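You operate a simulated robot arm through the tools that you are given. There is no shell and no other tool. Be economical: measure what you need, move in short steps, check, and stop when the job is done.

You are at the controls of a simulated two-armed robot. One attempt, no reset.

Task
Take the sample block with the blue band and put it in the blue crate with two handles. Then put the yellow spacer on the blue label on the end sill of the car's deck. Then put the brown charge cup on the bottom shelf of the stores rack, mixer end. Then put the white label from the long edge of the car's deck on the corner of the car's deck. Then take the cap off the oil jar with the red cap and lay it down on the long edge of the car's deck. Do these in the order given. Set down upright: sample block with the blue band, brown charge cup.

The check looks at the end state, three seconds after you hand in, the way a careful person would. Anything else that was tipped, shoved, dropped, spilled or broken makes it a failure. A push-on lid holds only when it is set on centred and level and pressed home; a screw cap is set on level and turned clockwise until tight.

Robot
Two 7-joint arms with two-finger parallel grippers on one trunk, on a base that drives. Base frame: it is fixed to the floor where the robot stands at the start and does not move with it; the origin is under the middle of the robot, x ahead of it, y to its left, z up; the surface under the hand at the start is at about z = 820. Units: mm, rad, N and s.
The left shoulder is at the start at [70, 177, 1095], the right one opposite. With the tool pointing down near the work surface each hand reaches from about 300 to 740 mm from the robot's upright axis, wherever it stands, measured 20 degrees to its own side. Places, roughly: blue crate with two handles (44x22x9 cm) [500, 300, 900]; blue label (5x5x2 cm) [600, -300, 800]; bottom shelf of the stores rack, mixer end [2500, -3200, 200]; brown charge cup [500, -750, 750]; corner of the car's deck [500, -900, 800]; oil jar with the red cap (8x8x9 cm) [1000, -1300, 900]; sample block with the blue band (9x6x6 cm) [500, -100, 800]; white label (5x5x2 cm) [1100, -1100, 800]; yellow spacer (3x3x4 cm) [400, 0, 800]. Payload 3.43 kg a hand.
Tool frame (each hand has its own): the origin (TCP) lies between the finger pads and is the grasp point; the fingertips stand 30 mm ahead of it; z points along the fingers, y is the line along which they close. The gripper opens to 94 mm. The fingers are 28 mm wide and 10 mm thick; the gripper's body (50 by 96 mm) begins 55 mm behind the TCP.
Orientation is that of the tool frame in the base frame, as [roll, pitch, yaw] about the fixed x, y, z axes, in that order (R = Rz(yaw) Ry(pitch) Rx(roll)). With the fingers straight down and closing along the base's y, the tool's x points along the base's -x, its y along +y and its z along -z.

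Tools
- The arms move only by the tool move_arm. It takes "left_plan", "right_plan" or both (then of equal length, played together; a hand with none holds still); each is a list of rows, each an object of numbers (a shift or turn left out is 0, a gripper value left out holds the last): "tx", "ty", "tz": the shift along the base's x, y, z in mm; "wx", "wy", "wz": the turn, a rotation vector about the base's x, y, z in degrees. In form: [{"tx": .., "ty": .., "tz": .., "wx": .., "wy": .., "wz": ..}, ...]. A call has 1 to 8 rows; each row is the pose to reach, as a shift and turn from the pose commanded when the call began. "left_jaw" and "right_jaw" are, for a hand that has rows, the gripper command, from -1 (fully open) to 1 (shut), values between in proportion, set as the call begins (left out, the last holds). A row lasts 0.2 s, in which the tool goes at most 50 mm and 0.15 rad; a call with a longer step from one row to the next is refused whole, and so is a gripper value outside its range. Where a pose cannot be reached the arm comes as near as it can. A force on the tool above 40 N (or 10 N above the force at the start of the call, whichever is more), or a blocked arm, ends the call early, and 0.2 s more pass. The fingers move at their own pace (about 153 mm/s each) and stop on an object; they squeeze with about 24 N. The grip force told is the motor's: it shows also when the fingers shut on nothing. Time passes only in rows, and 0.2 s behind the last, so rows that repeat a pose let the fingers close. The reply holds the time, the measured pose of the TCP, the force on the tool along the base axes, the opening and the grip force, in the units named above and with some noise, with the torque about the TCP (base axes, N m) and any sound that the robot's microphone picked up.
- Cameras (640 x 400 px; columns grow to the right, rows downward): "scene" is now at [143.9, -0.5, 1406.7]; the picture's right is [0.08, -1.00, -0.00], its down [-0.62, -0.05, -0.78] and it looks along [0.78, 0.06, -0.62] (base axes); focal length 214 px, centre (320, 200). "left" rides on the left gripper at [76, -14, -102] in its tool frame; the picture's right is [0.18, 0.98, 0.00], its down [-0.75, 0.14, -0.64] and it looks along [-0.63, 0.12, 0.77] (tool axes); focal length 243 px, centre (320, 200). "right" rides on the right gripper at [76, 14, -103] in its tool frame; the picture's right is [-0.18, 0.98, 0.00], its down [-0.75, -0.14, -0.64] and it looks along [-0.63, -0.12, 0.77] (tool axes); focal length 243 px, centre (320, 200). There is no depth. A picture from a camera that has moved, and an enlarged one, comes with that camera's place and axes in the base frame and with its lens. The place of the scene camera against the robot may be out by one fixed shift of up to 18 mm in any direction.
- capture(camera): a new picture of that camera. No time passes.
- slide_trunk(by): slides the trunk up (or, below 0, down) by that many mm; the arms and the scene camera ride with it, the base frame stays. It gives what a move gives, with no picture.
- drive_base(legs): drives the robot by 1 to 6 legs, each [ahead, turn to the left] in mm and rad, along the robot's own axes; the way and the turn of a leg run together, so that a leg with both is an arc; at most 1500 mm and 3.142 rad a leg. The arms and the cameras ride along, it lands a little off, and it stops where it bumps. It gives what a move gives.
- head_to(pan, tilt): turns the head with the scene camera to pan (to the left, within 1.501 rad either way) and tilt (down, from -0.506 to 1.204), counted from straight ahead of the robot. It gives what a move gives.
- close_up(camera, box): a new picture of the part [left, top, right, bottom] of that camera's present view, enlarged. No time passes.
- hand_in(): hands the job in; it is judged then, once.

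Work in short steps. Places have to be worked out from the pictures, the camera data and where the tool is seen: move nearer, look again, correct. Check each grasp and each placing, and mend what went wrong. You have 165 turns and 118 pictures in all, those below and enlarged ones among them. Open the grippers and draw the arms clear of the work before you hand the job in, unless the task says otherwise.

The tools are called after "Call:" by a JSON object that holds its "api" and its "payload". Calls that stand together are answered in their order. move_arm: Moves the arms, as the interface text tells. Its arguments: {"type":"object","properties":{"left_plan":{"type":"array"},"left_jaw":{"type":"number"},"right_plan":{"type":"array"},"right_jaw":{"type":"number"}},"required":[]} The other tools are called the same way: slide_trunk (by) slides the trunk up or down; drive_base (legs) drives the base; head_to (pan, tilt) turns the head that bears the scene camera; capture (camera) takes a picture; close_up (camera, box) takes an enlarged picture of a part of a camera's view; hand_in () hands the job in.

At the start:

```text
clock: 0.0
left_position: [488.9, 12.4, 1183.9]
left_ee_rot: [3.141, -0.001, -3.139]
left_force: [0.1, 1.1, -0.5]
left_wrist_torque: [0.01, 0.02, 0.03]
left_opening: 94.1
left_finger_force: 0.1
right_position: [381.7, -306.5, 1145.8]
right_ee_rot: [3.141, 0.001, -3.137]
right_force: [-0.4, 0.1, 0.9]
right_wrist_torque: [0.01, 0.02, 0.01]
right_opening: 93.9
right_finger_force: 0.1
trunk travel left (down, up): [-675.0, 165.0]
robot x, y, heading: [1.8, -1.0, -0.003]
head pan, tilt: [0.077, 0.674]
```

scene: 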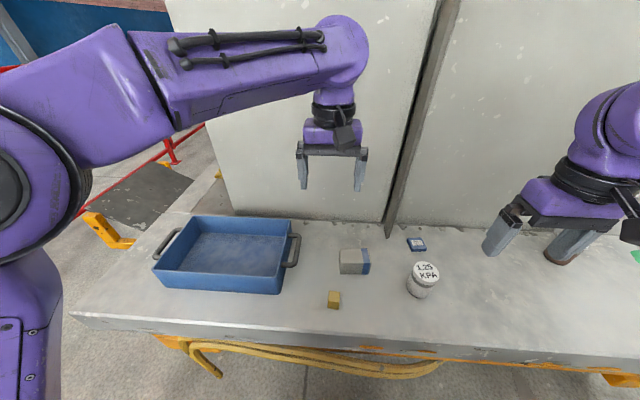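
right: 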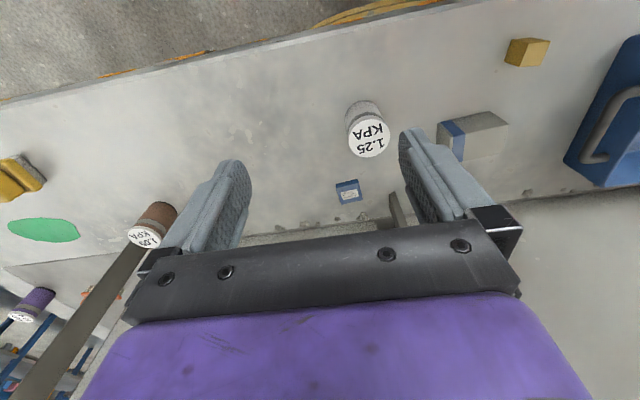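
left: 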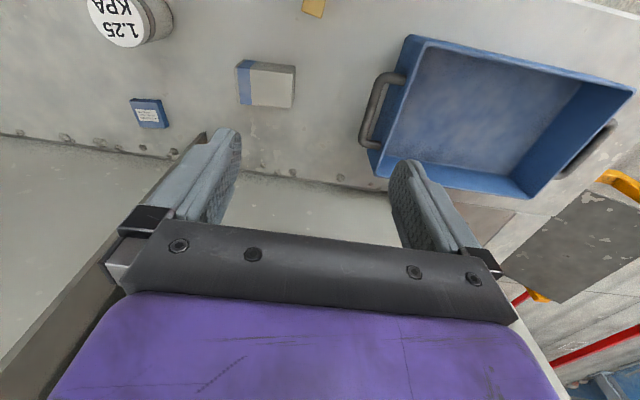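

The block sits near (547,-75) with its long side roughly along y. I'll move the left hand towards it, lowering and turning so that it closes along x.

Call:
{"api": "move_arm", "payload": {"left_plan": [{"wz": -8, "tx": 5, "ty": -8, "tz": -15}, {"wz": -16, "tx": 10, "ty": -16, "tz": -30}, {"wz": -24, "tx": 15, "ty": -24, "tz": -45}, {"wz": -32, "tx": 20, "ty": -32, "tz": -60}, {"wz": -40, "tx": 25, "ty": -40, "tz": -75}, {"wz": -48, "tx": 30, "ty": -48, "tz": -90}, {"wz": -56, "tx": 35, "ty": -56, "tz": -105}, {"wz": -64, "tx": 40, "ty": -64, "tz": -120}], "left_jaw": -1}}

Call:
{"api": "move_arm", "payload": {"left_plan": [{"wz": -8}, {"wz": -16}, {"wz": -26, "tx": 10, "ty": -15}]}}

Call:
{"api": "capture", "payload": {"camera": "left"}}

Call:
{"api": "capture", "payload": {"camera": "scene"}}

```text
clock: 1.8
left_position: [530.2, -51.6, 1064.1]
left_ee_rot: [3.141, -0.001, 2.027]
left_force: [0.2, -0.2, 0.1]
left_wrist_torque: [-0.01, -0.01, 0.02]
left_opening: 93.9
left_finger_force: 0.0
right_position: [383.2, -307.2, 1145.8]
right_ee_rot: [3.14, 0.0, -3.137]
right_force: [0.5, -0.7, 0.2]
right_wrist_torque: [0.0, -0.01, 0.02]
right_opening: 93.9
right_finger_force: 0.1
trunk travel left (down, up): [-675.0, 165.0]
robot x, y, heading: [2.1, 3.3, -0.002]
head pan, tilt: [0.077, 0.674]
```

```text
refused: row 3 steps farther than a row can; nothing moved
```

```text
114 pictures are left
camera left: at [484.6, 9.3, 1166.7], right [0.8, 0.6, 0.0], down [0.46, -0.61, 0.64], along [0.38, -0.51, -0.77], focal length 243 px, centre (320, 200)
```

left: 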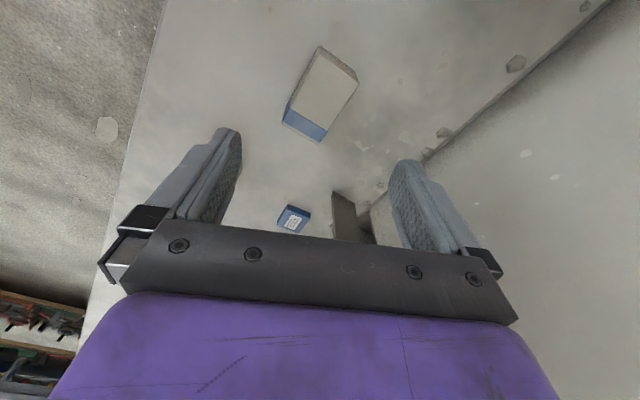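

```text
113 pictures are left
camera scene: at [144.5, -0.9, 1406.7], right [0.08, -1.0, 0.0], down [-0.62, -0.05, -0.78], along [0.78, 0.06, -0.62], focal length 214 px, centre (320, 200)
```

scene: 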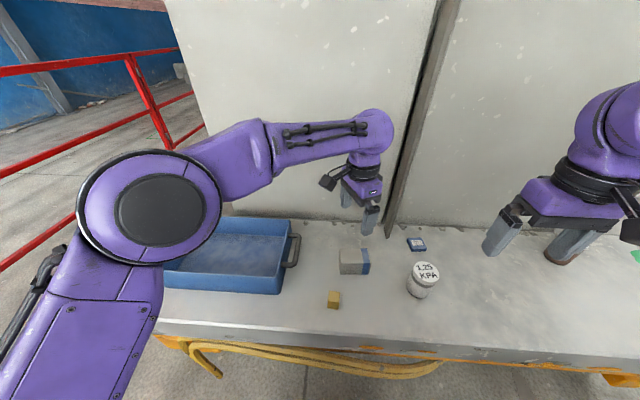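

The third row was too large; I'll look closely at the block before finishing the turn.

Call:
{"api": "close_up", "payload": {"camera": "left", "box": [240, 20, 400, 120]}}

Call:
{"api": "close_up", "payload": {"camera": "scene", "box": [290, 220, 450, 320]}}

```text
4.00 times, centred on (320, 70) of left
camera zoom: at [484.6, 9.3, 1166.7], right [0.8, 0.6, 0.0], down [0.46, -0.61, 0.64], along [0.38, -0.51, -0.77], focal length 970 px, centre (320, 720)
```

zoom: 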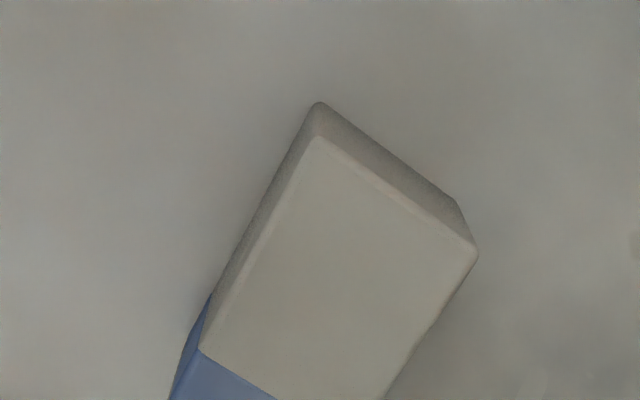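

```text
4.00 times, centred on (370, 270) of scene
camera zoom: at [144.5, -0.9, 1406.7], right [0.08, -1.0, 0.0], down [-0.62, -0.05, -0.78], along [0.78, 0.06, -0.62], focal length 858 px, centre (120, -80)
```

zoom: 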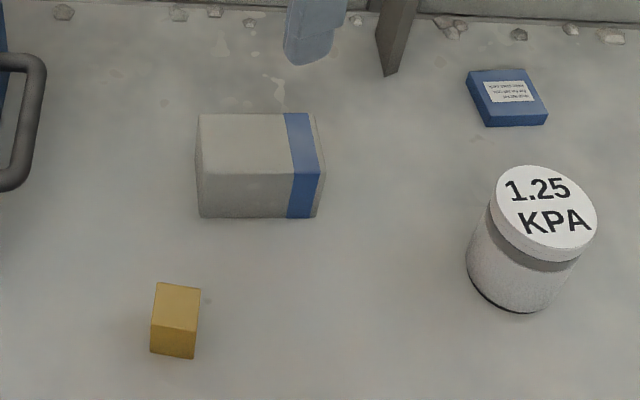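

Block top corners give a centre near (541,-68), yaw +5.5°. I'll turn the rest of the way over it and descend halfway.

Call:
{"api": "move_arm", "payload": {"left_plan": [{"wz": -7, "tx": 4, "ty": -6, "tz": -20}, {"wz": -14, "tx": 8, "ty": -12, "tz": -50}, {"wz": -20.6, "tx": 11, "ty": -16, "tz": -80}, {"wz": -20.6, "tx": 11, "ty": -16, "tz": -110}]}}

Call:
{"api": "capture", "payload": {"camera": "left"}}

Call:
{"api": "capture", "payload": {"camera": "scene"}}

```text
clock: 2.8
left_position: [539.7, -69.3, 955.8]
left_ee_rot: [3.141, 0.001, 1.667]
left_force: [-0.9, 0.1, 0.1]
left_wrist_torque: [0.03, -0.01, 0.01]
left_opening: 94.0
left_finger_force: 0.1
right_position: [382.7, -306.1, 1144.8]
right_ee_rot: [3.14, 0.001, -3.135]
right_force: [0.2, -0.2, 1.0]
right_wrist_torque: [0.02, 0.01, -0.01]
right_opening: 94.1
right_finger_force: 0.0
trunk travel left (down, up): [-675.0, 165.0]
robot x, y, heading: [1.3, -1.9, -0.002]
head pan, tilt: [0.077, 0.674]
```

```text
110 pictures are left
camera left: at [518.1, 5.0, 1057.9], right [0.96, 0.28, 0.0], down [0.21, -0.74, 0.64], along [0.18, -0.62, -0.77], focal length 243 px, centre (320, 200)
```

left: 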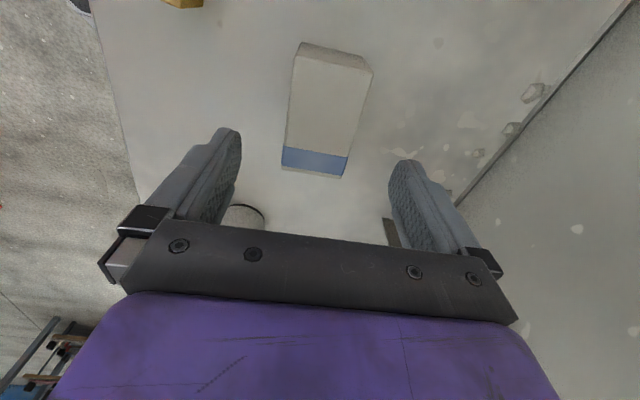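

```text
109 pictures are left
camera scene: at [144.5, -0.8, 1406.7], right [0.08, -1.0, 0.0], down [-0.62, -0.05, -0.78], along [0.78, 0.06, -0.62], focal length 214 px, centre (320, 200)
```

scene: 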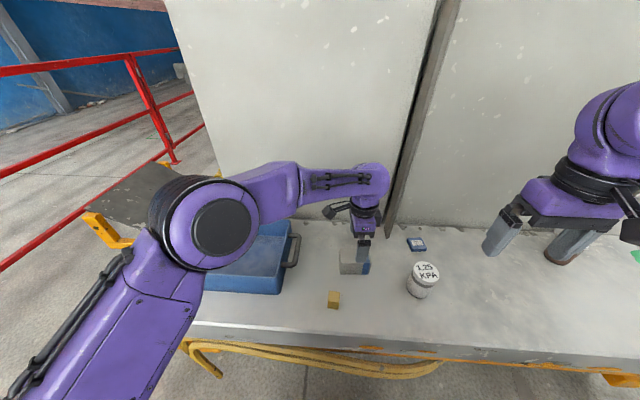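

The fingers straddle the block and the estimate agrees (542,-70). I'll descend to about z 854 and close.

Call:
{"api": "move_arm", "payload": {"left_plan": [{"tx": 2, "ty": 0, "tz": -40}, {"tx": 2, "tz": -75}, {"tx": 2, "tz": -101}]}}

Call:
{"api": "move_arm", "payload": {"left_plan": [{}, {}, {}, {}], "left_jaw": 1}}

Call:
{"api": "move_arm", "payload": {"left_plan": [{"tz": 30}, {"tz": 70}, {"tz": 110}]}}

Call:
{"api": "capture", "payload": {"camera": "left"}}

Call:
{"api": "capture", "payload": {"camera": "scene"}}

```text
clock: 3.6
left_position: [543.1, -65.5, 852.1]
left_ee_rot: [3.141, 0.0, 1.67]
left_force: [0.1, 0.2, 0.3]
left_wrist_torque: [-0.03, -0.01, 0.03]
left_opening: 94.0
left_finger_force: 0.0
right_position: [381.6, -306.8, 1145.7]
right_ee_rot: [-3.141, 0.002, -3.135]
right_force: [0.3, 0.6, 0.3]
right_wrist_torque: [-0.03, 0.01, -0.01]
right_opening: 94.0
right_finger_force: 0.1
trunk travel left (down, up): [-675.0, 165.0]
robot x, y, heading: [0.7, -4.4, 0.002]
head pan, tilt: [0.077, 0.674]
```

```text
clock: 4.6
left_position: [542.2, -65.1, 852.7]
left_ee_rot: [-3.142, 0.0, 1.669]
left_force: [-0.7, 0.8, -0.3]
left_wrist_torque: [-0.06, 0.0, 0.0]
left_opening: 59.2
left_finger_force: 23.9
right_position: [382.4, -306.3, 1145.1]
right_ee_rot: [3.141, 0.0, -3.135]
right_force: [0.1, 0.9, -0.6]
right_wrist_torque: [-0.02, -0.04, -0.02]
right_opening: 93.8
right_finger_force: 0.1
trunk travel left (down, up): [-675.0, 165.0]
robot x, y, heading: [-2.2, -1.7, -0.004]
head pan, tilt: [0.077, 0.674]
```

```text
clock: 5.4
left_position: [542.1, -69.6, 964.1]
left_ee_rot: [-3.142, 0.0, 1.67]
left_force: [-0.2, -0.4, 0.2]
left_wrist_torque: [-0.01, -0.02, 0.0]
left_opening: 0.0
left_finger_force: 24.4
right_position: [382.3, -306.0, 1146.8]
right_ee_rot: [3.141, 0.001, -3.135]
right_force: [-0.9, 0.6, 0.5]
right_wrist_torque: [-0.02, 0.02, -0.01]
right_opening: 93.8
right_finger_force: 0.0
trunk travel left (down, up): [-675.0, 165.0]
robot x, y, heading: [-2.5, -0.9, -0.0]
head pan, tilt: [0.077, 0.674]
```

```text
108 pictures are left
camera left: at [520.7, 6.2, 1066.1], right [0.96, 0.28, 0.0], down [0.21, -0.74, 0.64], along [0.18, -0.62, -0.77], focal length 243 px, centre (320, 200)
```

left: 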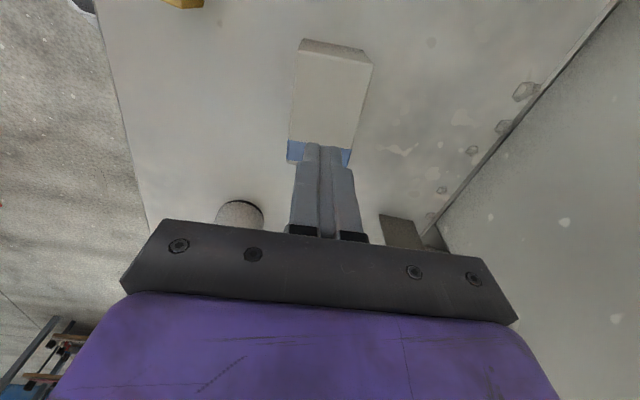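

```text
107 pictures are left
camera scene: at [143.3, -0.4, 1406.8], right [0.08, -1.0, 0.0], down [-0.62, -0.05, -0.78], along [0.78, 0.06, -0.62], focal length 214 px, centre (320, 200)
```

scene: 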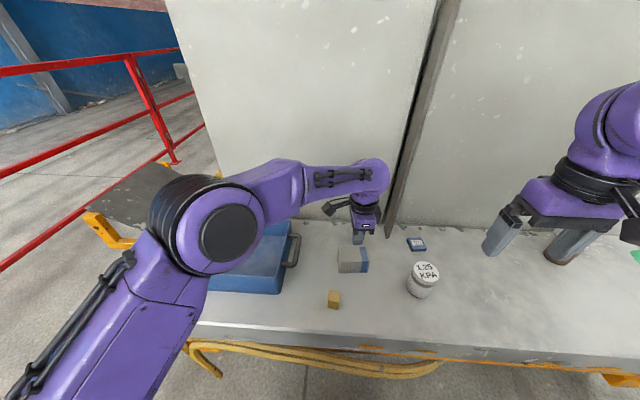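

The block slipped out: my grip was too high, since the deck is probably lower than I assumed. The block is still upright in place; I'll open and go lower until I feel the deck.

Call:
{"api": "move_arm", "payload": {"left_plan": [{"tx": 3}, {"tx": 3}, {"tx": 3, "tz": -40}, {"tx": 3, "tz": -80}, {"tx": 3, "tz": -112}], "left_jaw": -1}}

Call:
{"api": "move_arm", "payload": {"left_plan": [{"tz": -5}, {"tz": -10}, {"tz": -15}, {"tz": -20}, {"tz": -25}, {"tz": -30}]}}

```text
clock: 6.6
left_position: [546.4, -67.7, 850.7]
left_ee_rot: [3.141, 0.001, 1.671]
left_force: [0.7, -0.2, 1.4]
left_wrist_torque: [-0.01, 0.07, 0.0]
left_opening: 93.9
left_finger_force: 0.0
right_position: [382.2, -307.0, 1146.7]
right_ee_rot: [3.141, 0.001, -3.137]
right_force: [0.3, 0.0, 1.1]
right_wrist_torque: [0.01, 0.0, 0.0]
right_opening: 94.1
right_finger_force: 0.0
trunk travel left (down, up): [-675.0, 165.0]
robot x, y, heading: [1.6, -0.1, -0.001]
head pan, tilt: [0.077, 0.674]
```

```text
clock: 7.2
left_position: [546.8, -67.8, 850.8]
left_ee_rot: [3.133, 0.007, 1.67]
left_force: [-11.1, 3.5, 19.4]
left_wrist_torque: [0.26, 1.47, -0.22]
left_opening: 94.0
left_finger_force: 0.1
right_position: [378.4, -305.0, 1148.7]
right_ee_rot: [-3.14, 0.004, -3.137]
right_force: [-0.1, 0.5, 0.0]
right_wrist_torque: [-0.04, 0.01, -0.03]
right_opening: 94.1
right_finger_force: 0.1
trunk travel left (down, up): [-675.0, 165.0]
robot x, y, heading: [1.1, 1.1, -0.002]
head pan, tilt: [0.077, 0.674]
stopped in row 2 (left hand): the force on the tool passed its limit at 46 N (the readings are from after the stop); the commanded pose is now the measured one
```

Contact shows the deck is at about z 820, so the earlier grip height was fine; the fast lift likely shook it loose. I'll grip again and lift slowly.

Call:
{"api": "move_arm", "payload": {"left_plan": [{"tz": 3}, {"tz": 3}, {"tz": 3}, {"tz": 3}, {"tz": 3}, {"tz": 3}], "left_jaw": 1}}

Call:
{"api": "move_arm", "payload": {"left_plan": [{"tz": 1}, {"tz": 3}, {"tz": 6}, {"tz": 10}, {"tz": 14}]}}

```text
clock: 8.6
left_position: [549.6, -67.9, 850.1]
left_ee_rot: [3.133, 0.005, 1.67]
left_force: [3.9, -2.1, 7.4]
left_wrist_torque: [-0.27, 0.17, 0.14]
left_opening: 59.3
left_finger_force: 24.1
right_position: [380.7, -306.4, 1146.7]
right_ee_rot: [3.141, 0.0, -3.138]
right_force: [-0.3, -0.8, -0.8]
right_wrist_torque: [0.02, 0.02, 0.0]
right_opening: 94.0
right_finger_force: 0.0
trunk travel left (down, up): [-675.0, 165.0]
robot x, y, heading: [1.2, 2.0, 0.003]
head pan, tilt: [0.077, 0.674]
```

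```text
clock: 9.8
left_position: [549.6, -68.4, 864.3]
left_ee_rot: [3.133, 0.006, 1.669]
left_force: [0.2, 0.9, -2.8]
left_wrist_torque: [0.01, -0.04, -0.03]
left_opening: 59.5
left_finger_force: 24.7
right_position: [382.3, -305.7, 1145.8]
right_ee_rot: [-3.141, 0.0, -3.137]
right_force: [0.4, -0.3, 0.5]
right_wrist_torque: [0.03, -0.01, -0.04]
right_opening: 93.7
right_finger_force: 0.0
trunk travel left (down, up): [-675.0, 165.0]
robot x, y, heading: [-1.2, 1.4, -0.001]
head pan, tilt: [0.077, 0.674]
```

Force shows about 3 N; I'll check whether the block rises with the fingers.

Call:
{"api": "move_arm", "payload": {"left_plan": [{"tz": 2}, {"tz": 6}, {"tz": 10}, {"tz": 15}, {"tz": 20}, {"tz": 22}]}}

Call:
{"api": "close_up", "payload": {"camera": "scene", "box": [280, 190, 440, 290]}}

Call:
{"api": "capture", "payload": {"camera": "left"}}

```text
clock: 11.2
left_position: [550.0, -67.1, 887.5]
left_ee_rot: [3.135, 0.005, 1.672]
left_force: [0.2, -0.8, -2.3]
left_wrist_torque: [-0.03, 0.01, 0.0]
left_opening: 59.0
left_finger_force: 23.9
right_position: [383.0, -307.1, 1145.5]
right_ee_rot: [3.141, 0.001, -3.136]
right_force: [0.3, -0.2, -0.8]
right_wrist_torque: [0.0, 0.0, 0.01]
right_opening: 94.0
right_finger_force: 0.1
trunk travel left (down, up): [-675.0, 165.0]
robot x, y, heading: [-2.0, 2.1, 0.001]
head pan, tilt: [0.077, 0.674]
```

```text
4.00 times, centred on (360, 240) of scene
camera zoom: at [144.4, -0.6, 1406.7], right [0.08, -1.0, 0.0], down [-0.62, -0.05, -0.78], along [0.78, 0.06, -0.62], focal length 858 px, centre (160, 40)
```

zoom: 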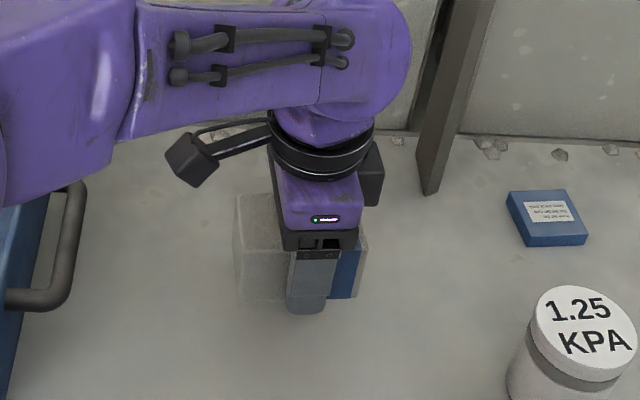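

```text
105 pictures are left
camera left: at [527.8, 6.6, 988.7], right [0.96, 0.28, 0.01], down [0.21, -0.73, 0.65], along [0.19, -0.62, -0.76], focal length 243 px, centre (320, 200)
```

left: 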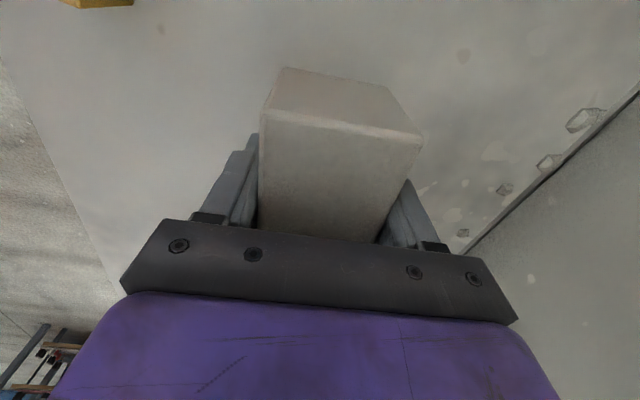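

The block is held (about 2.5 N). I'll raise it slowly and carry it over the crate at around (540,265).

Call:
{"api": "move_arm", "payload": {"left_plan": [{"tz": 3}, {"tz": 10}, {"tz": 22}, {"tz": 36}, {"tz": 52}, {"tz": 70}, {"tz": 86}, {"tz": 96}]}}

Call:
{"api": "move_arm", "payload": {"left_plan": [{"ty": 3}, {"ty": 11}, {"ty": 24}, {"ty": 42}, {"ty": 62}, {"ty": 85}, {"ty": 110}, {"ty": 135}]}}

Call:
{"api": "move_arm", "payload": {"left_plan": [{"ty": 25}, {"ty": 52}, {"ty": 80}, {"ty": 108}, {"ty": 136}, {"ty": 164}, {"ty": 186, "tx": -5}, {"ty": 198, "tx": -8}]}}

Call:
{"api": "capture", "payload": {"camera": "scene"}}

Call:
{"api": "capture", "payload": {"camera": "left"}}

```text
clock: 13.0
left_position: [549.1, -68.8, 981.6]
left_ee_rot: [3.135, 0.005, 1.67]
left_force: [0.7, -0.1, -3.0]
left_wrist_torque: [-0.02, 0.01, 0.01]
left_opening: 59.3
left_finger_force: 23.5
right_position: [380.6, -306.6, 1146.0]
right_ee_rot: [3.141, 0.003, -3.137]
right_force: [0.0, 1.0, -0.1]
right_wrist_torque: [-0.01, -0.01, -0.02]
right_opening: 93.9
right_finger_force: 0.2
trunk travel left (down, up): [-675.0, 165.0]
robot x, y, heading: [-2.6, -1.3, -0.0]
head pan, tilt: [0.077, 0.674]
```

```text
clock: 14.8
left_position: [549.1, 68.5, 982.0]
left_ee_rot: [3.135, 0.007, 1.67]
left_force: [-0.7, 0.2, -2.5]
left_wrist_torque: [-0.05, 0.0, -0.02]
left_opening: 59.2
left_finger_force: 24.2
right_position: [382.6, -304.7, 1146.2]
right_ee_rot: [-3.141, 0.002, -3.136]
right_force: [-0.2, 0.5, 0.1]
right_wrist_torque: [0.02, 0.0, -0.01]
right_opening: 94.1
right_finger_force: 0.0
trunk travel left (down, up): [-675.0, 165.0]
robot x, y, heading: [-1.5, -1.2, -0.002]
head pan, tilt: [0.077, 0.674]
```

```text
clock: 16.6
left_position: [542.3, 267.3, 983.0]
left_ee_rot: [3.134, 0.005, 1.671]
left_force: [0.5, 0.8, -2.9]
left_wrist_torque: [-0.04, 0.03, 0.01]
left_opening: 59.6
left_finger_force: 24.4
right_position: [380.0, -306.2, 1146.3]
right_ee_rot: [3.141, 0.0, -3.135]
right_force: [0.1, -0.4, 0.2]
right_wrist_torque: [0.02, 0.0, -0.01]
right_opening: 94.0
right_finger_force: 0.1
trunk travel left (down, up): [-675.0, 165.0]
robot x, y, heading: [0.9, 1.5, -0.003]
head pan, tilt: [0.077, 0.674]
```

```text
104 pictures are left
camera scene: at [144.4, 0.2, 1406.7], right [0.08, -1.0, 0.0], down [-0.62, -0.05, -0.78], along [0.78, 0.06, -0.62], focal length 214 px, centre (320, 200)
```

scene: 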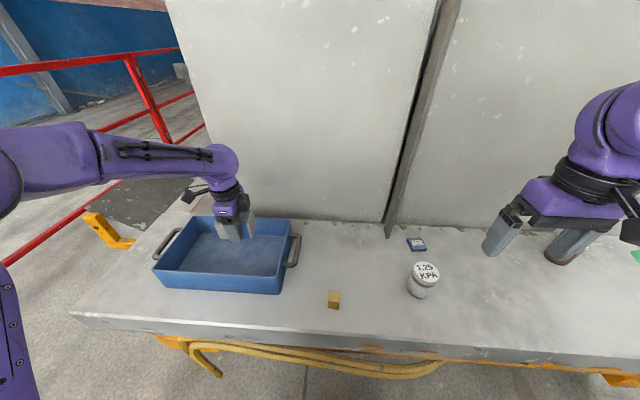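

```text
103 pictures are left
camera left: at [519.3, 341.4, 1085.0], right [0.96, 0.28, 0.01], down [0.21, -0.73, 0.65], along [0.19, -0.62, -0.76], focal length 243 px, centre (320, 200)
```

left: 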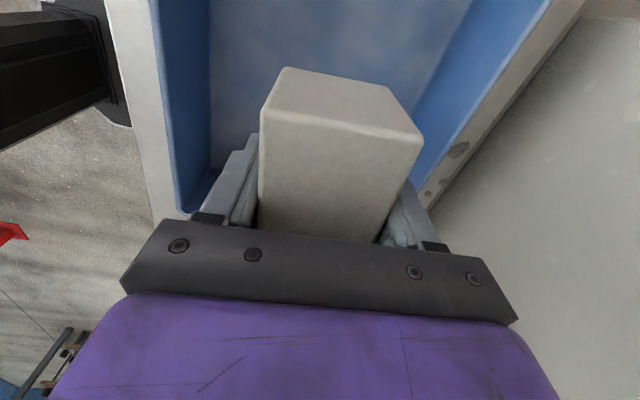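

The block hangs centred in the crate's width. I'll lower it, slowly near the floor.

Call:
{"api": "move_arm", "payload": {"left_plan": [{"tz": -4, "tx": -1}, {"tz": -15, "tx": -2}, {"tz": -32, "tx": -3}, {"tz": -52, "tx": -4}, {"tz": -74, "tx": -5}, {"tz": -94, "tx": -5}, {"tz": -110, "tx": -5}, {"tz": -120, "tx": -5}]}}

Call:
{"api": "move_arm", "payload": {"left_plan": [{"tz": -2}, {"tz": -4}, {"tz": -6}, {"tz": -8}, {"tz": -10}, {"tz": -12}, {"tz": -14}, {"tz": -16}]}}

```text
clock: 18.4
left_position: [535.7, 264.3, 861.0]
left_ee_rot: [3.134, 0.005, 1.672]
left_force: [-0.7, -0.6, -3.2]
left_wrist_torque: [-0.01, -0.01, -0.01]
left_opening: 59.3
left_finger_force: 24.1
right_position: [382.6, -306.2, 1146.8]
right_ee_rot: [3.141, -0.001, -3.137]
right_force: [-0.2, -0.2, 0.0]
right_wrist_torque: [-0.02, -0.01, 0.01]
right_opening: 93.8
right_finger_force: 0.0
trunk travel left (down, up): [-675.0, 165.0]
robot x, y, heading: [3.6, -3.0, 0.001]
head pan, tilt: [0.077, 0.674]
```

```text
clock: 19.8
left_position: [535.8, 264.9, 856.6]
left_ee_rot: [3.121, 0.003, 1.67]
left_force: [-7.2, -0.1, 18.5]
left_wrist_torque: [-0.22, 0.94, -0.14]
left_opening: 59.4
left_finger_force: 24.7
right_position: [378.0, -307.5, 1146.4]
right_ee_rot: [3.14, 0.004, -3.135]
right_force: [1.0, 0.6, 0.0]
right_wrist_torque: [-0.03, 0.02, 0.0]
right_opening: 93.9
right_finger_force: 0.1
trunk travel left (down, up): [-675.0, 165.0]
robot x, y, heading: [0.9, 1.1, 0.002]
head pan, tilt: [0.077, 0.674]
stopped in row 7 (left hand): the force on the tool passed its limit at 44 N (the readings are from after the stop); the commanded pose is now the measured one
```

The block is on the crate floor. I'll ease up a millimetre, open, and withdraw straight up.

Call:
{"api": "move_arm", "payload": {"left_plan": [{"tz": 1}, {"tz": 1}, {"tz": 1}], "left_jaw": -0.6}}

Call:
{"api": "move_arm", "payload": {"left_plan": [{"tz": 5}, {"tz": 20}, {"tz": 50}, {"tz": 90}, {"tz": 130}]}}

Call:
{"api": "capture", "payload": {"camera": "left"}}

Call:
{"api": "close_up", "payload": {"camera": "scene", "box": [140, 180, 460, 380]}}

```text
clock: 20.6
left_position: [538.8, 266.3, 856.4]
left_ee_rot: [3.121, 0.005, 1.671]
left_force: [8.7, 2.1, 27.8]
left_wrist_torque: [0.23, 0.84, -0.17]
left_opening: 69.8
left_finger_force: 0.1
right_position: [380.1, -308.5, 1146.4]
right_ee_rot: [3.139, 0.003, -3.137]
right_force: [0.7, 0.2, 0.0]
right_wrist_torque: [0.04, 0.04, 0.0]
right_opening: 94.1
right_finger_force: 0.2
trunk travel left (down, up): [-675.0, 165.0]
robot x, y, heading: [0.8, 0.1, 0.006]
head pan, tilt: [0.077, 0.674]
```

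```text
clock: 21.8
left_position: [537.0, 265.2, 986.2]
left_ee_rot: [3.126, 0.006, 1.672]
left_force: [-0.4, 0.5, 0.5]
left_wrist_torque: [0.01, 0.01, 0.01]
left_opening: 74.9
left_finger_force: 0.0
right_position: [380.0, -306.8, 1146.0]
right_ee_rot: [-3.141, 0.001, -3.136]
right_force: [-0.2, -0.4, 0.6]
right_wrist_torque: [0.0, -0.01, 0.04]
right_opening: 93.8
right_finger_force: 0.1
trunk travel left (down, up): [-675.0, 165.0]
robot x, y, heading: [-1.6, -2.1, 0.001]
head pan, tilt: [0.077, 0.674]
```

```text
102 pictures are left
camera left: at [514.8, 339.1, 1087.9], right [0.96, 0.28, 0.02], down [0.21, -0.73, 0.65], along [0.19, -0.62, -0.76], focal length 243 px, centre (320, 200)
```

left: 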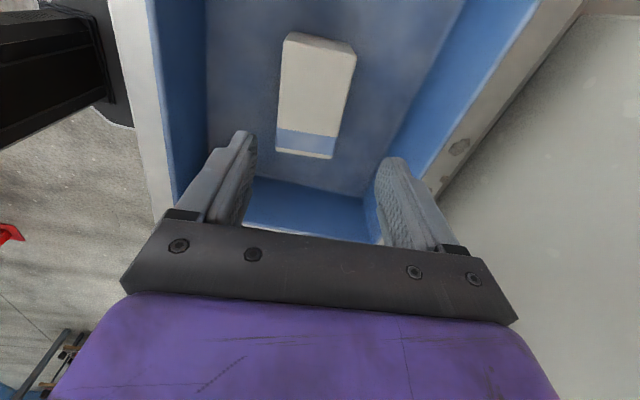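

```text
2.00 times, centred on (300, 280) of scene
camera zoom: at [142.8, -0.7, 1406.8], right [0.08, -1.0, 0.0], down [-0.62, -0.05, -0.78], along [0.78, 0.06, -0.62], focal length 429 px, centre (360, 40)
```

zoom: 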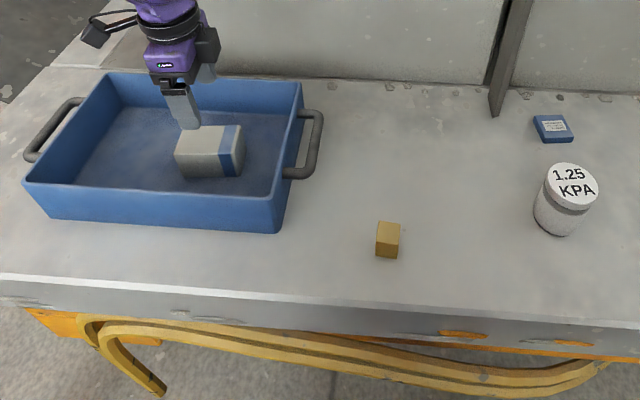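

The block stands in the crate. Next the spacer near (434,-16): I'll move the right hand over it and raise the left arm a little.

Call:
{"api": "move_arm", "payload": {"left_plan": [{"tz": 20}, {"tz": 40}, {"tz": 60}, {"tz": 80}, {"tz": 100, "ty": 15}, {"tz": 120, "ty": 30}, {"tz": 120, "ty": 50}, {"tz": 120, "ty": 60}], "right_plan": [{"tx": 6, "ty": 36, "tz": -18}, {"tx": 12, "ty": 72, "tz": -35}, {"tx": 18, "ty": 108, "tz": -52}, {"tx": 24, "ty": 144, "tz": -68}, {"tx": 30, "ty": 180, "tz": -85}, {"tx": 36, "ty": 216, "tz": -102}, {"tx": 42, "ty": 252, "tz": -120}, {"tx": 48, "ty": 288, "tz": -138}], "right_jaw": -1}}

Call:
{"api": "capture", "payload": {"camera": "right"}}

```text
clock: 23.6
left_position: [540.0, 329.0, 1104.2]
left_ee_rot: [3.126, 0.008, 1.673]
left_force: [-0.5, 0.5, 1.1]
left_wrist_torque: [-0.03, -0.02, 0.01]
left_opening: 75.2
left_finger_force: 0.1
right_position: [429.0, -16.0, 1006.7]
right_ee_rot: [-3.138, 0.001, -3.134]
right_force: [-0.7, -0.1, 0.0]
right_wrist_torque: [-0.03, 0.01, 0.02]
right_opening: 94.1
right_finger_force: 0.0
trunk travel left (down, up): [-675.0, 165.0]
robot x, y, heading: [-0.1, -0.3, 0.004]
head pan, tilt: [0.077, 0.674]
```

```text
100 pictures are left
camera right: at [352.1, -3.0, 1110.4], right [0.18, 0.98, 0.0], down [0.75, -0.14, 0.64], along [0.63, -0.12, -0.77], focal length 243 px, centre (320, 200)
```

right: 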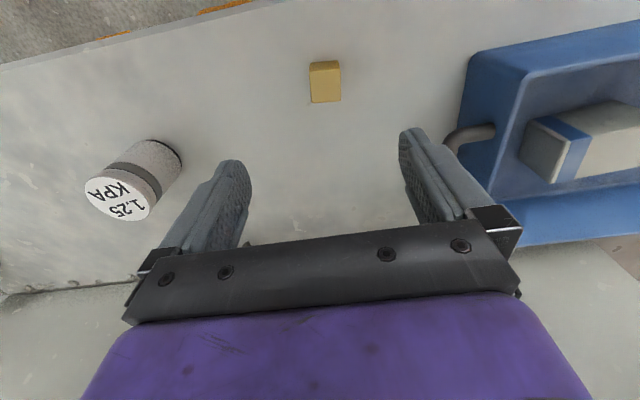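

The spacer is around (418,-10), turned about -5°. I'll align and go down, then grip.

Call:
{"api": "move_arm", "payload": {"right_plan": [{"tx": -5, "ty": 3, "tz": -30, "wz": -5}, {"tx": -10, "ty": 6, "tz": -60, "wz": -5}, {"tx": -11, "ty": 6, "tz": -80, "wz": -5}]}}

Call:
{"api": "capture", "payload": {"camera": "right"}}

```text
clock: 24.4
left_position: [539.4, 327.0, 1103.9]
left_ee_rot: [3.125, 0.004, 1.673]
left_force: [-0.2, -0.5, -0.4]
left_wrist_torque: [0.02, 0.01, 0.02]
left_opening: 75.4
left_finger_force: 0.0
right_position: [418.6, -12.0, 928.5]
right_ee_rot: [3.14, 0.002, 3.061]
right_force: [0.1, -0.2, 0.8]
right_wrist_torque: [-0.01, -0.03, -0.01]
right_opening: 93.9
right_finger_force: 0.0
trunk travel left (down, up): [-675.0, 165.0]
robot x, y, heading: [1.7, -2.1, 0.001]
head pan, tilt: [0.077, 0.674]
```

```text
99 pictures are left
camera right: at [343.5, 6.2, 1031.1], right [0.26, 0.96, 0.0], down [0.74, -0.2, 0.64], along [0.62, -0.17, -0.77], focal length 243 px, centre (320, 200)
```

right: 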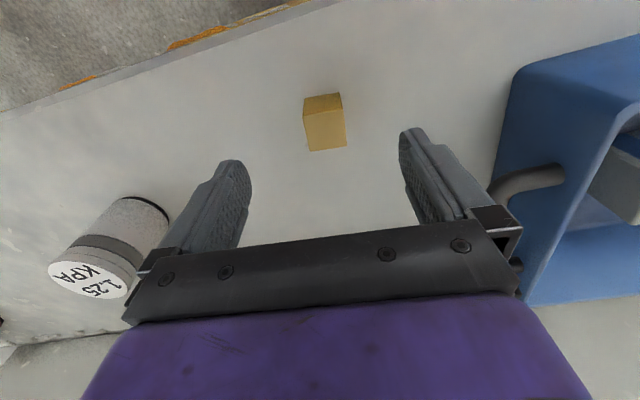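

Aligned; a slight extra turn of -3° and +2 mm y, then down to z 855 and grip.

Call:
{"api": "move_arm", "payload": {"right_plan": [{"ty": 2, "tz": -30, "wz": -3}, {"ty": 2, "tz": -60, "wz": -3}, {"ty": 2, "tz": -73, "wz": -3}]}}

Call:
{"api": "move_arm", "payload": {"right_plan": [{}, {}, {}, {}, {}], "right_jaw": 1}}

Call:
{"api": "move_arm", "payload": {"right_plan": [{"tz": 2}, {"tz": 8}, {"tz": 20}, {"tz": 35}, {"tz": 52}, {"tz": 70}, {"tz": 85}, {"tz": 95}]}}

Call:
{"api": "capture", "payload": {"camera": "right"}}

```text
clock: 25.2
left_position: [539.2, 325.6, 1104.8]
left_ee_rot: [3.126, 0.005, 1.671]
left_force: [0.0, 0.5, 0.2]
left_wrist_torque: [-0.01, -0.03, -0.03]
left_opening: 75.2
left_finger_force: 0.2
right_position: [429.3, -9.9, 873.1]
right_ee_rot: [3.092, 0.01, 2.982]
right_force: [-0.3, -0.4, -0.6]
right_wrist_torque: [-0.01, 0.01, -0.04]
right_opening: 94.0
right_finger_force: 0.1
trunk travel left (down, up): [-675.0, 165.0]
robot x, y, heading: [0.7, -0.8, 0.001]
head pan, tilt: [0.077, 0.674]
```

```text
clock: 26.4
left_position: [538.4, 328.2, 1103.8]
left_ee_rot: [3.121, 0.006, 1.673]
left_force: [-0.6, -0.2, -0.6]
left_wrist_torque: [0.0, 0.0, -0.02]
left_opening: 75.0
left_finger_force: 0.0
right_position: [427.9, -9.8, 868.5]
right_ee_rot: [3.095, 0.004, 2.977]
right_force: [5.2, 5.0, 22.5]
right_wrist_torque: [-0.03, -0.05, 0.01]
right_opening: 29.2
right_finger_force: 23.8
trunk travel left (down, up): [-675.0, 165.0]
robot x, y, heading: [-1.2, -1.0, 0.005]
head pan, tilt: [0.077, 0.674]
```

```text
clock: 28.2
left_position: [538.9, 327.1, 1105.2]
left_ee_rot: [3.124, 0.006, 1.671]
left_force: [0.1, -0.7, -0.2]
left_wrist_torque: [-0.03, 0.0, 0.01]
left_opening: 75.4
left_finger_force: 0.1
right_position: [419.9, -9.7, 950.8]
right_ee_rot: [3.14, 0.001, 3.01]
right_force: [0.3, -0.4, -0.4]
right_wrist_torque: [0.01, 0.01, -0.04]
right_opening: 28.9
right_finger_force: 23.8
trunk travel left (down, up): [-675.0, 165.0]
robot x, y, heading: [2.7, -0.6, -0.005]
head pan, tilt: [0.077, 0.674]
```

```text
98 pictures are left
camera right: at [345.2, 13.1, 1052.9], right [0.31, 0.95, 0.0], down [0.73, -0.24, 0.64], along [0.61, -0.2, -0.77], focal length 243 px, centre (320, 200)
```

right: 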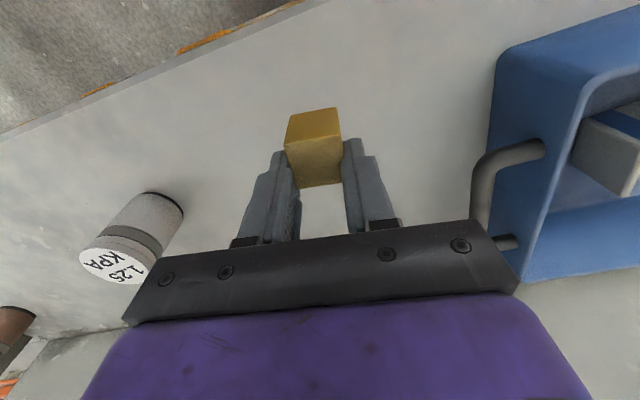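

The arm bottomed out a bit high but the spacer is held by its upper half, ~10 mm off TCP towards the robot. I'll lift and carry it towards the blue label, stopping short for a look.

Call:
{"api": "move_arm", "payload": {"right_plan": [{"tz": 8}, {"tz": 22, "ty": -8}, {"tz": 38, "ty": -24, "tx": 5}, {"tz": 52, "ty": -48, "tx": 15}, {"tz": 60, "ty": -76, "tx": 30}, {"tz": 60, "ty": -106, "tx": 47}, {"tz": 60, "ty": -136, "tx": 64}, {"tz": 60, "ty": -166, "tx": 81}]}}

Call:
{"api": "move_arm", "payload": {"right_plan": [{"ty": -28, "tx": 18}, {"ty": -56, "tx": 36}, {"ty": -82, "tx": 54}, {"ty": -104, "tx": 70}, {"ty": -118, "tx": 80}, {"ty": -122, "tx": 84}]}}

Call:
{"api": "capture", "payload": {"camera": "right"}}

Call:
{"api": "capture", "payload": {"camera": "scene"}}

```text
clock: 30.0
left_position: [540.4, 326.3, 1105.0]
left_ee_rot: [3.127, 0.004, 1.672]
left_force: [-0.3, 0.0, -0.3]
left_wrist_torque: [-0.02, -0.02, -0.01]
left_opening: 75.0
left_finger_force: 0.0
right_position: [500.8, -177.5, 1008.0]
right_ee_rot: [-3.141, 0.001, 3.009]
right_force: [-0.4, -0.1, -0.3]
right_wrist_torque: [-0.01, -0.02, -0.02]
right_opening: 29.1
right_finger_force: 23.8
trunk travel left (down, up): [-675.0, 165.0]
robot x, y, heading: [-1.6, -0.6, -0.004]
head pan, tilt: [0.077, 0.674]
```

```text
clock: 31.4
left_position: [538.4, 326.9, 1104.8]
left_ee_rot: [3.127, 0.005, 1.671]
left_force: [0.4, 0.2, -0.3]
left_wrist_torque: [-0.03, 0.05, 0.03]
left_opening: 75.2
left_finger_force: 0.1
right_position: [585.3, -297.3, 1008.8]
right_ee_rot: [-3.141, 0.002, 3.01]
right_force: [-0.7, -0.5, 0.1]
right_wrist_torque: [0.02, 0.01, -0.01]
right_opening: 28.9
right_finger_force: 24.0
trunk travel left (down, up): [-675.0, 165.0]
robot x, y, heading: [1.7, -2.4, -0.0]
head pan, tilt: [0.077, 0.674]
```

```text
97 pictures are left
camera right: at [510.5, -274.6, 1113.0], right [0.31, 0.95, 0.0], down [0.73, -0.24, 0.64], along [0.61, -0.2, -0.77], focal length 243 px, centre (320, 200)
```

right: 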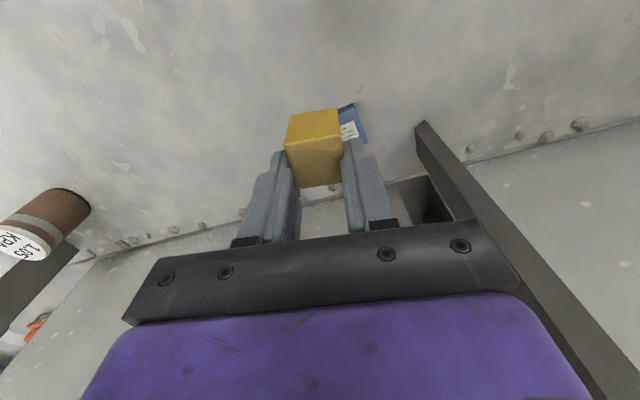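

```text
96 pictures are left
camera scene: at [144.2, 0.0, 1406.7], right [0.08, -1.0, 0.0], down [-0.62, -0.05, -0.78], along [0.78, 0.06, -0.62], focal length 214 px, centre (320, 200)
```

scene: 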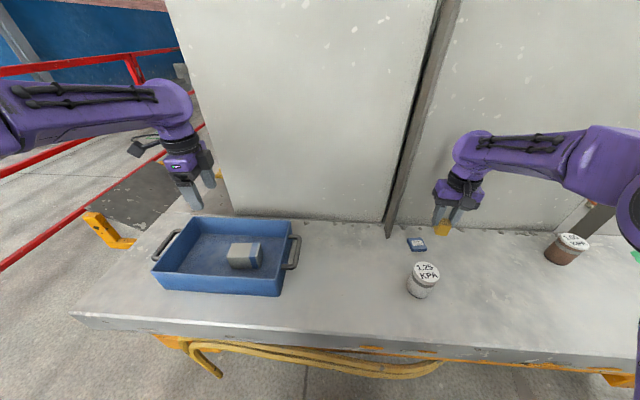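

Label centre worked out at about (632,-288); the spacer hangs ~9 mm in front of the TCP, so TCP goes to (641,-288). Lower part way and check.

Call:
{"api": "move_arm", "payload": {"right_plan": [{"tx": 10, "ty": 2, "tz": -5}, {"tx": 25, "ty": 4, "tz": -20}, {"tx": 42, "ty": 7, "tz": -40}, {"tx": 52, "ty": 9, "tz": -60}, {"tx": 56, "ty": 9, "tz": -76}, {"tx": 56, "ty": 9, "tz": -84}]}}

Call:
{"api": "capture", "payload": {"camera": "right"}}

Call:
{"api": "close_up", "payload": {"camera": "scene", "box": [360, 190, 520, 290]}}

```text
clock: 32.8
left_position: [539.1, 326.5, 1103.0]
left_ee_rot: [3.125, 0.006, 1.671]
left_force: [-0.1, -0.1, -0.2]
left_wrist_torque: [-0.01, 0.0, 0.01]
left_opening: 75.2
left_finger_force: 0.2
right_position: [638.1, -288.8, 925.2]
right_ee_rot: [3.141, 0.003, 3.01]
right_force: [0.4, -0.3, -0.5]
right_wrist_torque: [0.01, -0.02, -0.02]
right_opening: 28.6
right_finger_force: 24.2
trunk travel left (down, up): [-675.0, 165.0]
robot x, y, heading: [-1.1, 2.2, -0.004]
head pan, tilt: [0.077, 0.674]
```

```text
95 pictures are left
camera right: at [564.8, -265.5, 1028.4], right [0.31, 0.95, 0.0], down [0.73, -0.24, 0.64], along [0.61, -0.2, -0.77], focal length 243 px, centre (320, 200)
```

right: 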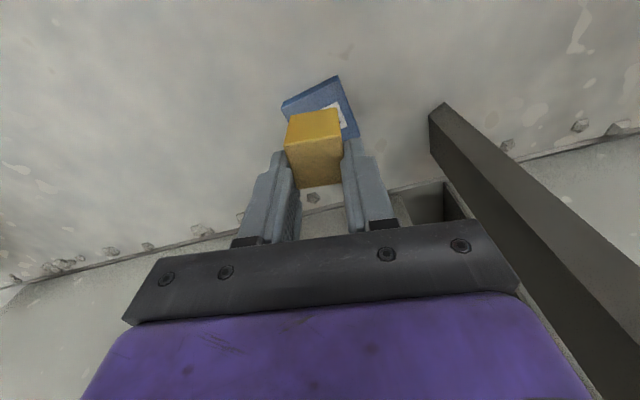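

```text
4.00 times, centred on (440, 240) of scene
camera zoom: at [144.2, -0.2, 1406.7], right [0.08, -1.0, 0.0], down [-0.62, -0.05, -0.78], along [0.78, 0.06, -0.62], focal length 858 px, centre (-160, 40)
```

zoom: 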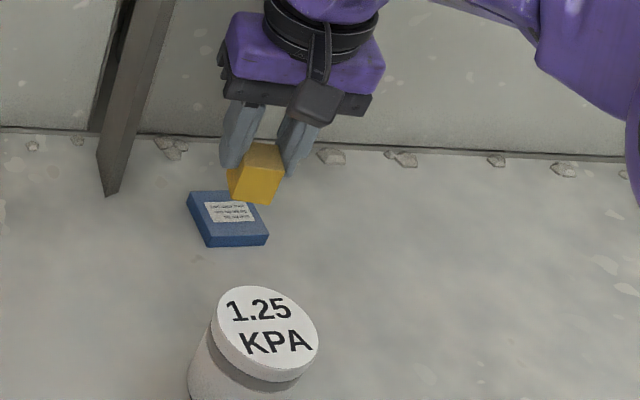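

Refined label centre (637,-288); the spacer is at about (629,-289). I'll shift +8 in x and lower to contact.

Call:
{"api": "move_arm", "payload": {"right_plan": [{"tx": 4, "tz": -8}, {"tx": 8, "ty": 1, "tz": -18}, {"tx": 8, "ty": 1, "tz": -26}, {"tx": 8, "ty": 1, "tz": -30}]}}

Call:
{"api": "move_arm", "payload": {"right_plan": [{"tz": -1.5}, {"tz": -3}, {"tz": -4.5}, {"tz": -6}, {"tz": -7}]}}

Call:
{"api": "capture", "payload": {"camera": "right"}}

Call:
{"api": "close_up", "payload": {"camera": "scene", "box": [360, 190, 520, 290]}}

```text
clock: 33.8
left_position: [539.1, 326.9, 1104.0]
left_ee_rot: [3.126, 0.005, 1.672]
left_force: [-0.4, -0.5, 0.5]
left_wrist_torque: [0.01, -0.01, -0.02]
left_opening: 75.5
left_finger_force: 0.0
right_position: [648.5, -287.5, 896.7]
right_ee_rot: [3.141, 0.001, 3.01]
right_force: [-0.2, 0.0, -0.1]
right_wrist_torque: [0.01, 0.02, 0.03]
right_opening: 28.7
right_finger_force: 23.8
trunk travel left (down, up): [-675.0, 165.0]
robot x, y, heading: [-1.6, 0.0, -0.0]
head pan, tilt: [0.077, 0.674]
```

```text
clock: 35.0
left_position: [539.8, 327.7, 1104.2]
left_ee_rot: [3.126, 0.005, 1.673]
left_force: [-0.4, 0.2, 0.2]
left_wrist_torque: [-0.04, 0.0, -0.01]
left_opening: 75.2
left_finger_force: 0.0
right_position: [647.7, -288.9, 889.3]
right_ee_rot: [-3.14, 0.002, 3.008]
right_force: [1.1, 0.9, -0.5]
right_wrist_torque: [0.01, 0.01, -0.01]
right_opening: 28.8
right_finger_force: 23.8
trunk travel left (down, up): [-675.0, 165.0]
robot x, y, heading: [2.5, -0.7, -0.002]
head pan, tilt: [0.077, 0.674]
```

```text
93 pictures are left
camera right: at [573.1, -264.8, 991.8], right [0.31, 0.95, 0.0], down [0.73, -0.24, 0.64], along [0.61, -0.2, -0.77], focal length 243 px, centre (320, 200)
```

right: 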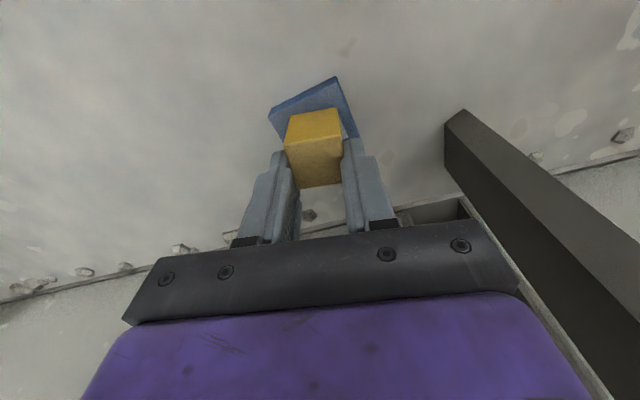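

```text
4.00 times, centred on (440, 240) of scene
camera zoom: at [144.1, -0.1, 1406.7], right [0.08, -1.0, 0.0], down [-0.62, -0.05, -0.78], along [0.78, 0.06, -0.62], focal length 858 px, centre (-160, 40)
```

zoom: 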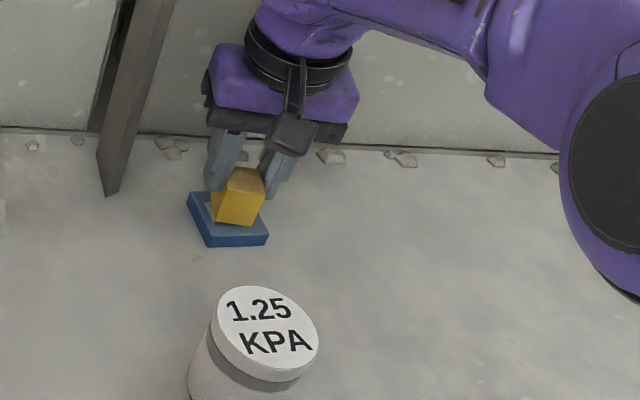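

The spacer sits over the middle of the label but there's no contact force yet; I'll continue down in 1 mm steps.

Call:
{"api": "move_arm", "payload": {"right_plan": [{"tz": -1}, {"tz": -2}, {"tz": -3}, {"tz": -4}, {"tz": -5}, {"tz": -6}, {"tz": -7}]}}

```text
clock: 36.6
left_position: [538.0, 327.7, 1103.6]
left_ee_rot: [3.124, 0.008, 1.672]
left_force: [-0.2, -0.4, -0.3]
left_wrist_torque: [-0.02, 0.0, 0.0]
left_opening: 75.1
left_finger_force: 0.1
right_position: [648.5, -287.3, 884.0]
right_ee_rot: [3.141, 0.004, 3.008]
right_force: [0.5, -2.1, 12.4]
right_wrist_torque: [-0.06, 0.15, 0.01]
right_opening: 29.0
right_finger_force: 23.9
trunk travel left (down, up): [-675.0, 165.0]
robot x, y, heading: [-4.0, -1.0, -0.001]
head pan, tilt: [0.077, 0.674]
```

Contact (12 N up). I'll open and lift straight away.

Call:
{"api": "move_arm", "payload": {"right_plan": [{"tz": 1}, {"tz": 1}, {"tz": 1}], "right_jaw": -0.2}}

Call:
{"api": "move_arm", "payload": {"right_plan": [{"tz": 8}, {"tz": 25}, {"tz": 50}, {"tz": 90}, {"tz": 130}]}}

Call:
{"api": "capture", "payload": {"camera": "right"}}

Call:
{"api": "close_up", "payload": {"camera": "scene", "box": [360, 190, 520, 290]}}

```text
clock: 37.4
left_position: [539.4, 325.7, 1103.0]
left_ee_rot: [3.125, 0.004, 1.673]
left_force: [0.5, -0.1, 0.7]
left_wrist_torque: [0.03, 0.04, 0.0]
left_opening: 75.2
left_finger_force: 0.1
right_position: [648.3, -288.6, 881.1]
right_ee_rot: [-3.141, 0.001, 3.009]
right_force: [0.0, 0.3, -0.9]
right_wrist_torque: [-0.01, 0.01, 0.0]
right_opening: 56.5
right_finger_force: 0.0
trunk travel left (down, up): [-675.0, 165.0]
robot x, y, heading: [-1.4, -2.4, -0.007]
head pan, tilt: [0.077, 0.674]
```

```text
clock: 38.6
left_position: [538.0, 326.4, 1103.4]
left_ee_rot: [3.126, 0.004, 1.673]
left_force: [0.3, 0.2, 0.8]
left_wrist_torque: [0.0, -0.04, -0.02]
left_opening: 75.2
left_finger_force: 0.1
right_position: [649.0, -288.7, 1014.3]
right_ee_rot: [3.141, 0.001, 3.009]
right_force: [-0.8, 0.7, 0.6]
right_wrist_torque: [-0.05, 0.02, 0.05]
right_opening: 56.2
right_finger_force: 0.1
trunk travel left (down, up): [-675.0, 165.0]
robot x, y, heading: [1.2, -2.0, -0.003]
head pan, tilt: [0.077, 0.674]
```

```text
91 pictures are left
camera right: at [573.8, -265.9, 1116.6], right [0.31, 0.95, 0.0], down [0.73, -0.24, 0.64], along [0.61, -0.2, -0.77], focal length 243 px, centre (320, 200)
```

right: 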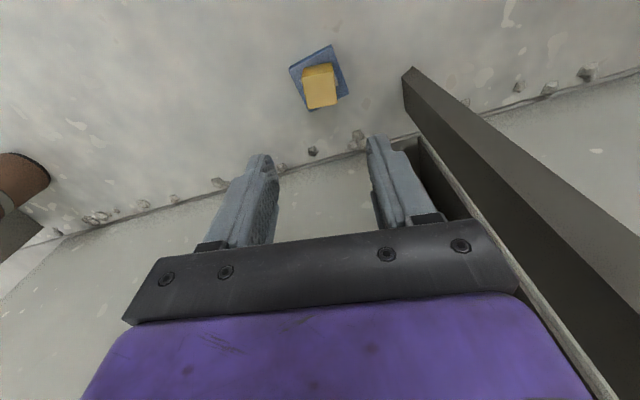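

```text
4.00 times, centred on (440, 240) of scene
camera zoom: at [143.2, 0.2, 1406.8], right [0.08, -1.0, 0.0], down [-0.62, -0.05, -0.78], along [0.78, 0.06, -0.62], focal length 858 px, centre (-160, 40)
```

zoom: 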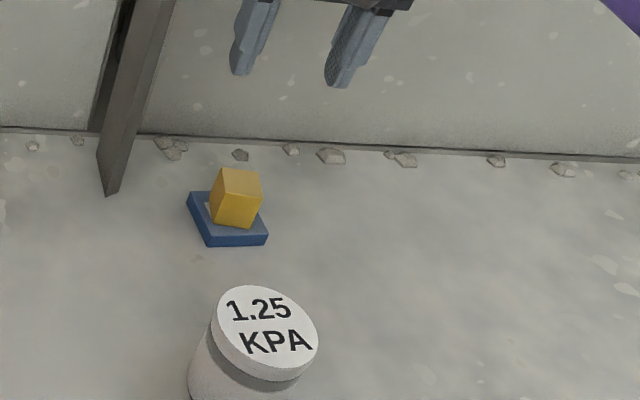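

The spacer is on the label. Now I'll draw the right arm back a bit and look to the right for the brown cup.

Call:
{"api": "move_arm", "payload": {"right_plan": [{"tx": -35, "tz": 25}, {"tx": -75, "tz": 50}, {"tx": -115, "tz": 75}, {"tx": -155, "tz": 100}, {"tx": -195, "tz": 125}, {"tx": -230, "tz": 140}]}}

Call:
{"api": "head_to", "payload": {"pan": -0.9, "tilt": 0.5}}

Call:
{"api": "capture", "payload": {"camera": "scene"}}

```text
clock: 40.0
left_position: [539.6, 325.3, 1104.8]
left_ee_rot: [3.123, 0.006, 1.674]
left_force: [0.4, 0.2, -0.1]
left_wrist_torque: [0.02, -0.02, 0.02]
left_opening: 75.2
left_finger_force: 0.1
right_position: [440.2, -301.7, 1152.4]
right_ee_rot: [3.119, 0.002, 3.01]
right_force: [0.5, -0.8, 0.7]
right_wrist_torque: [0.02, 0.02, 0.03]
right_opening: 56.4
right_finger_force: 0.1
right hand out of reach, approached as far as the arm can: row 6
trunk travel left (down, up): [-675.0, 165.0]
robot x, y, heading: [1.8, 0.2, -0.001]
head pan, tilt: [0.077, 0.674]
```

```text
clock: 41.3
left_position: [538.7, 325.3, 1103.6]
left_ee_rot: [3.125, 0.005, 1.672]
left_force: [-0.3, 1.0, -0.1]
left_wrist_torque: [0.06, 0.03, 0.01]
left_opening: 75.2
left_finger_force: 0.1
right_position: [441.9, -303.0, 1151.4]
right_ee_rot: [3.124, -0.005, 3.005]
right_force: [0.2, 0.7, 0.3]
right_wrist_torque: [0.05, -0.05, -0.02]
right_opening: 56.5
right_finger_force: 0.0
trunk travel left (down, up): [-675.0, 165.0]
robot x, y, heading: [-3.9, -0.1, 0.002]
head pan, tilt: [-0.901, 0.499]
```

```text
89 pictures are left
camera scene: at [114.9, -78.4, 1422.1], right [-0.78, -0.62, 0.0], down [-0.3, 0.38, -0.88], along [0.55, -0.69, -0.48], focal length 214 px, centre (320, 200)
```

scene: 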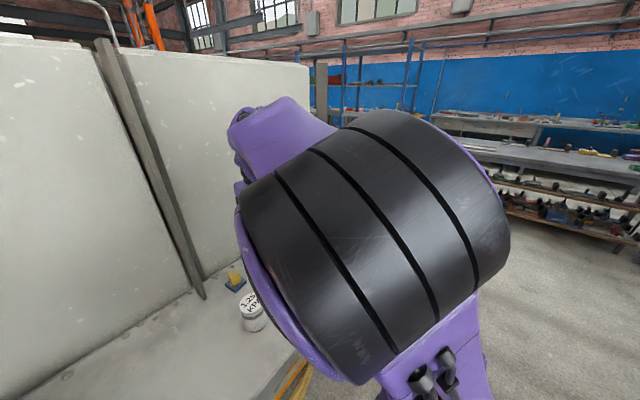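

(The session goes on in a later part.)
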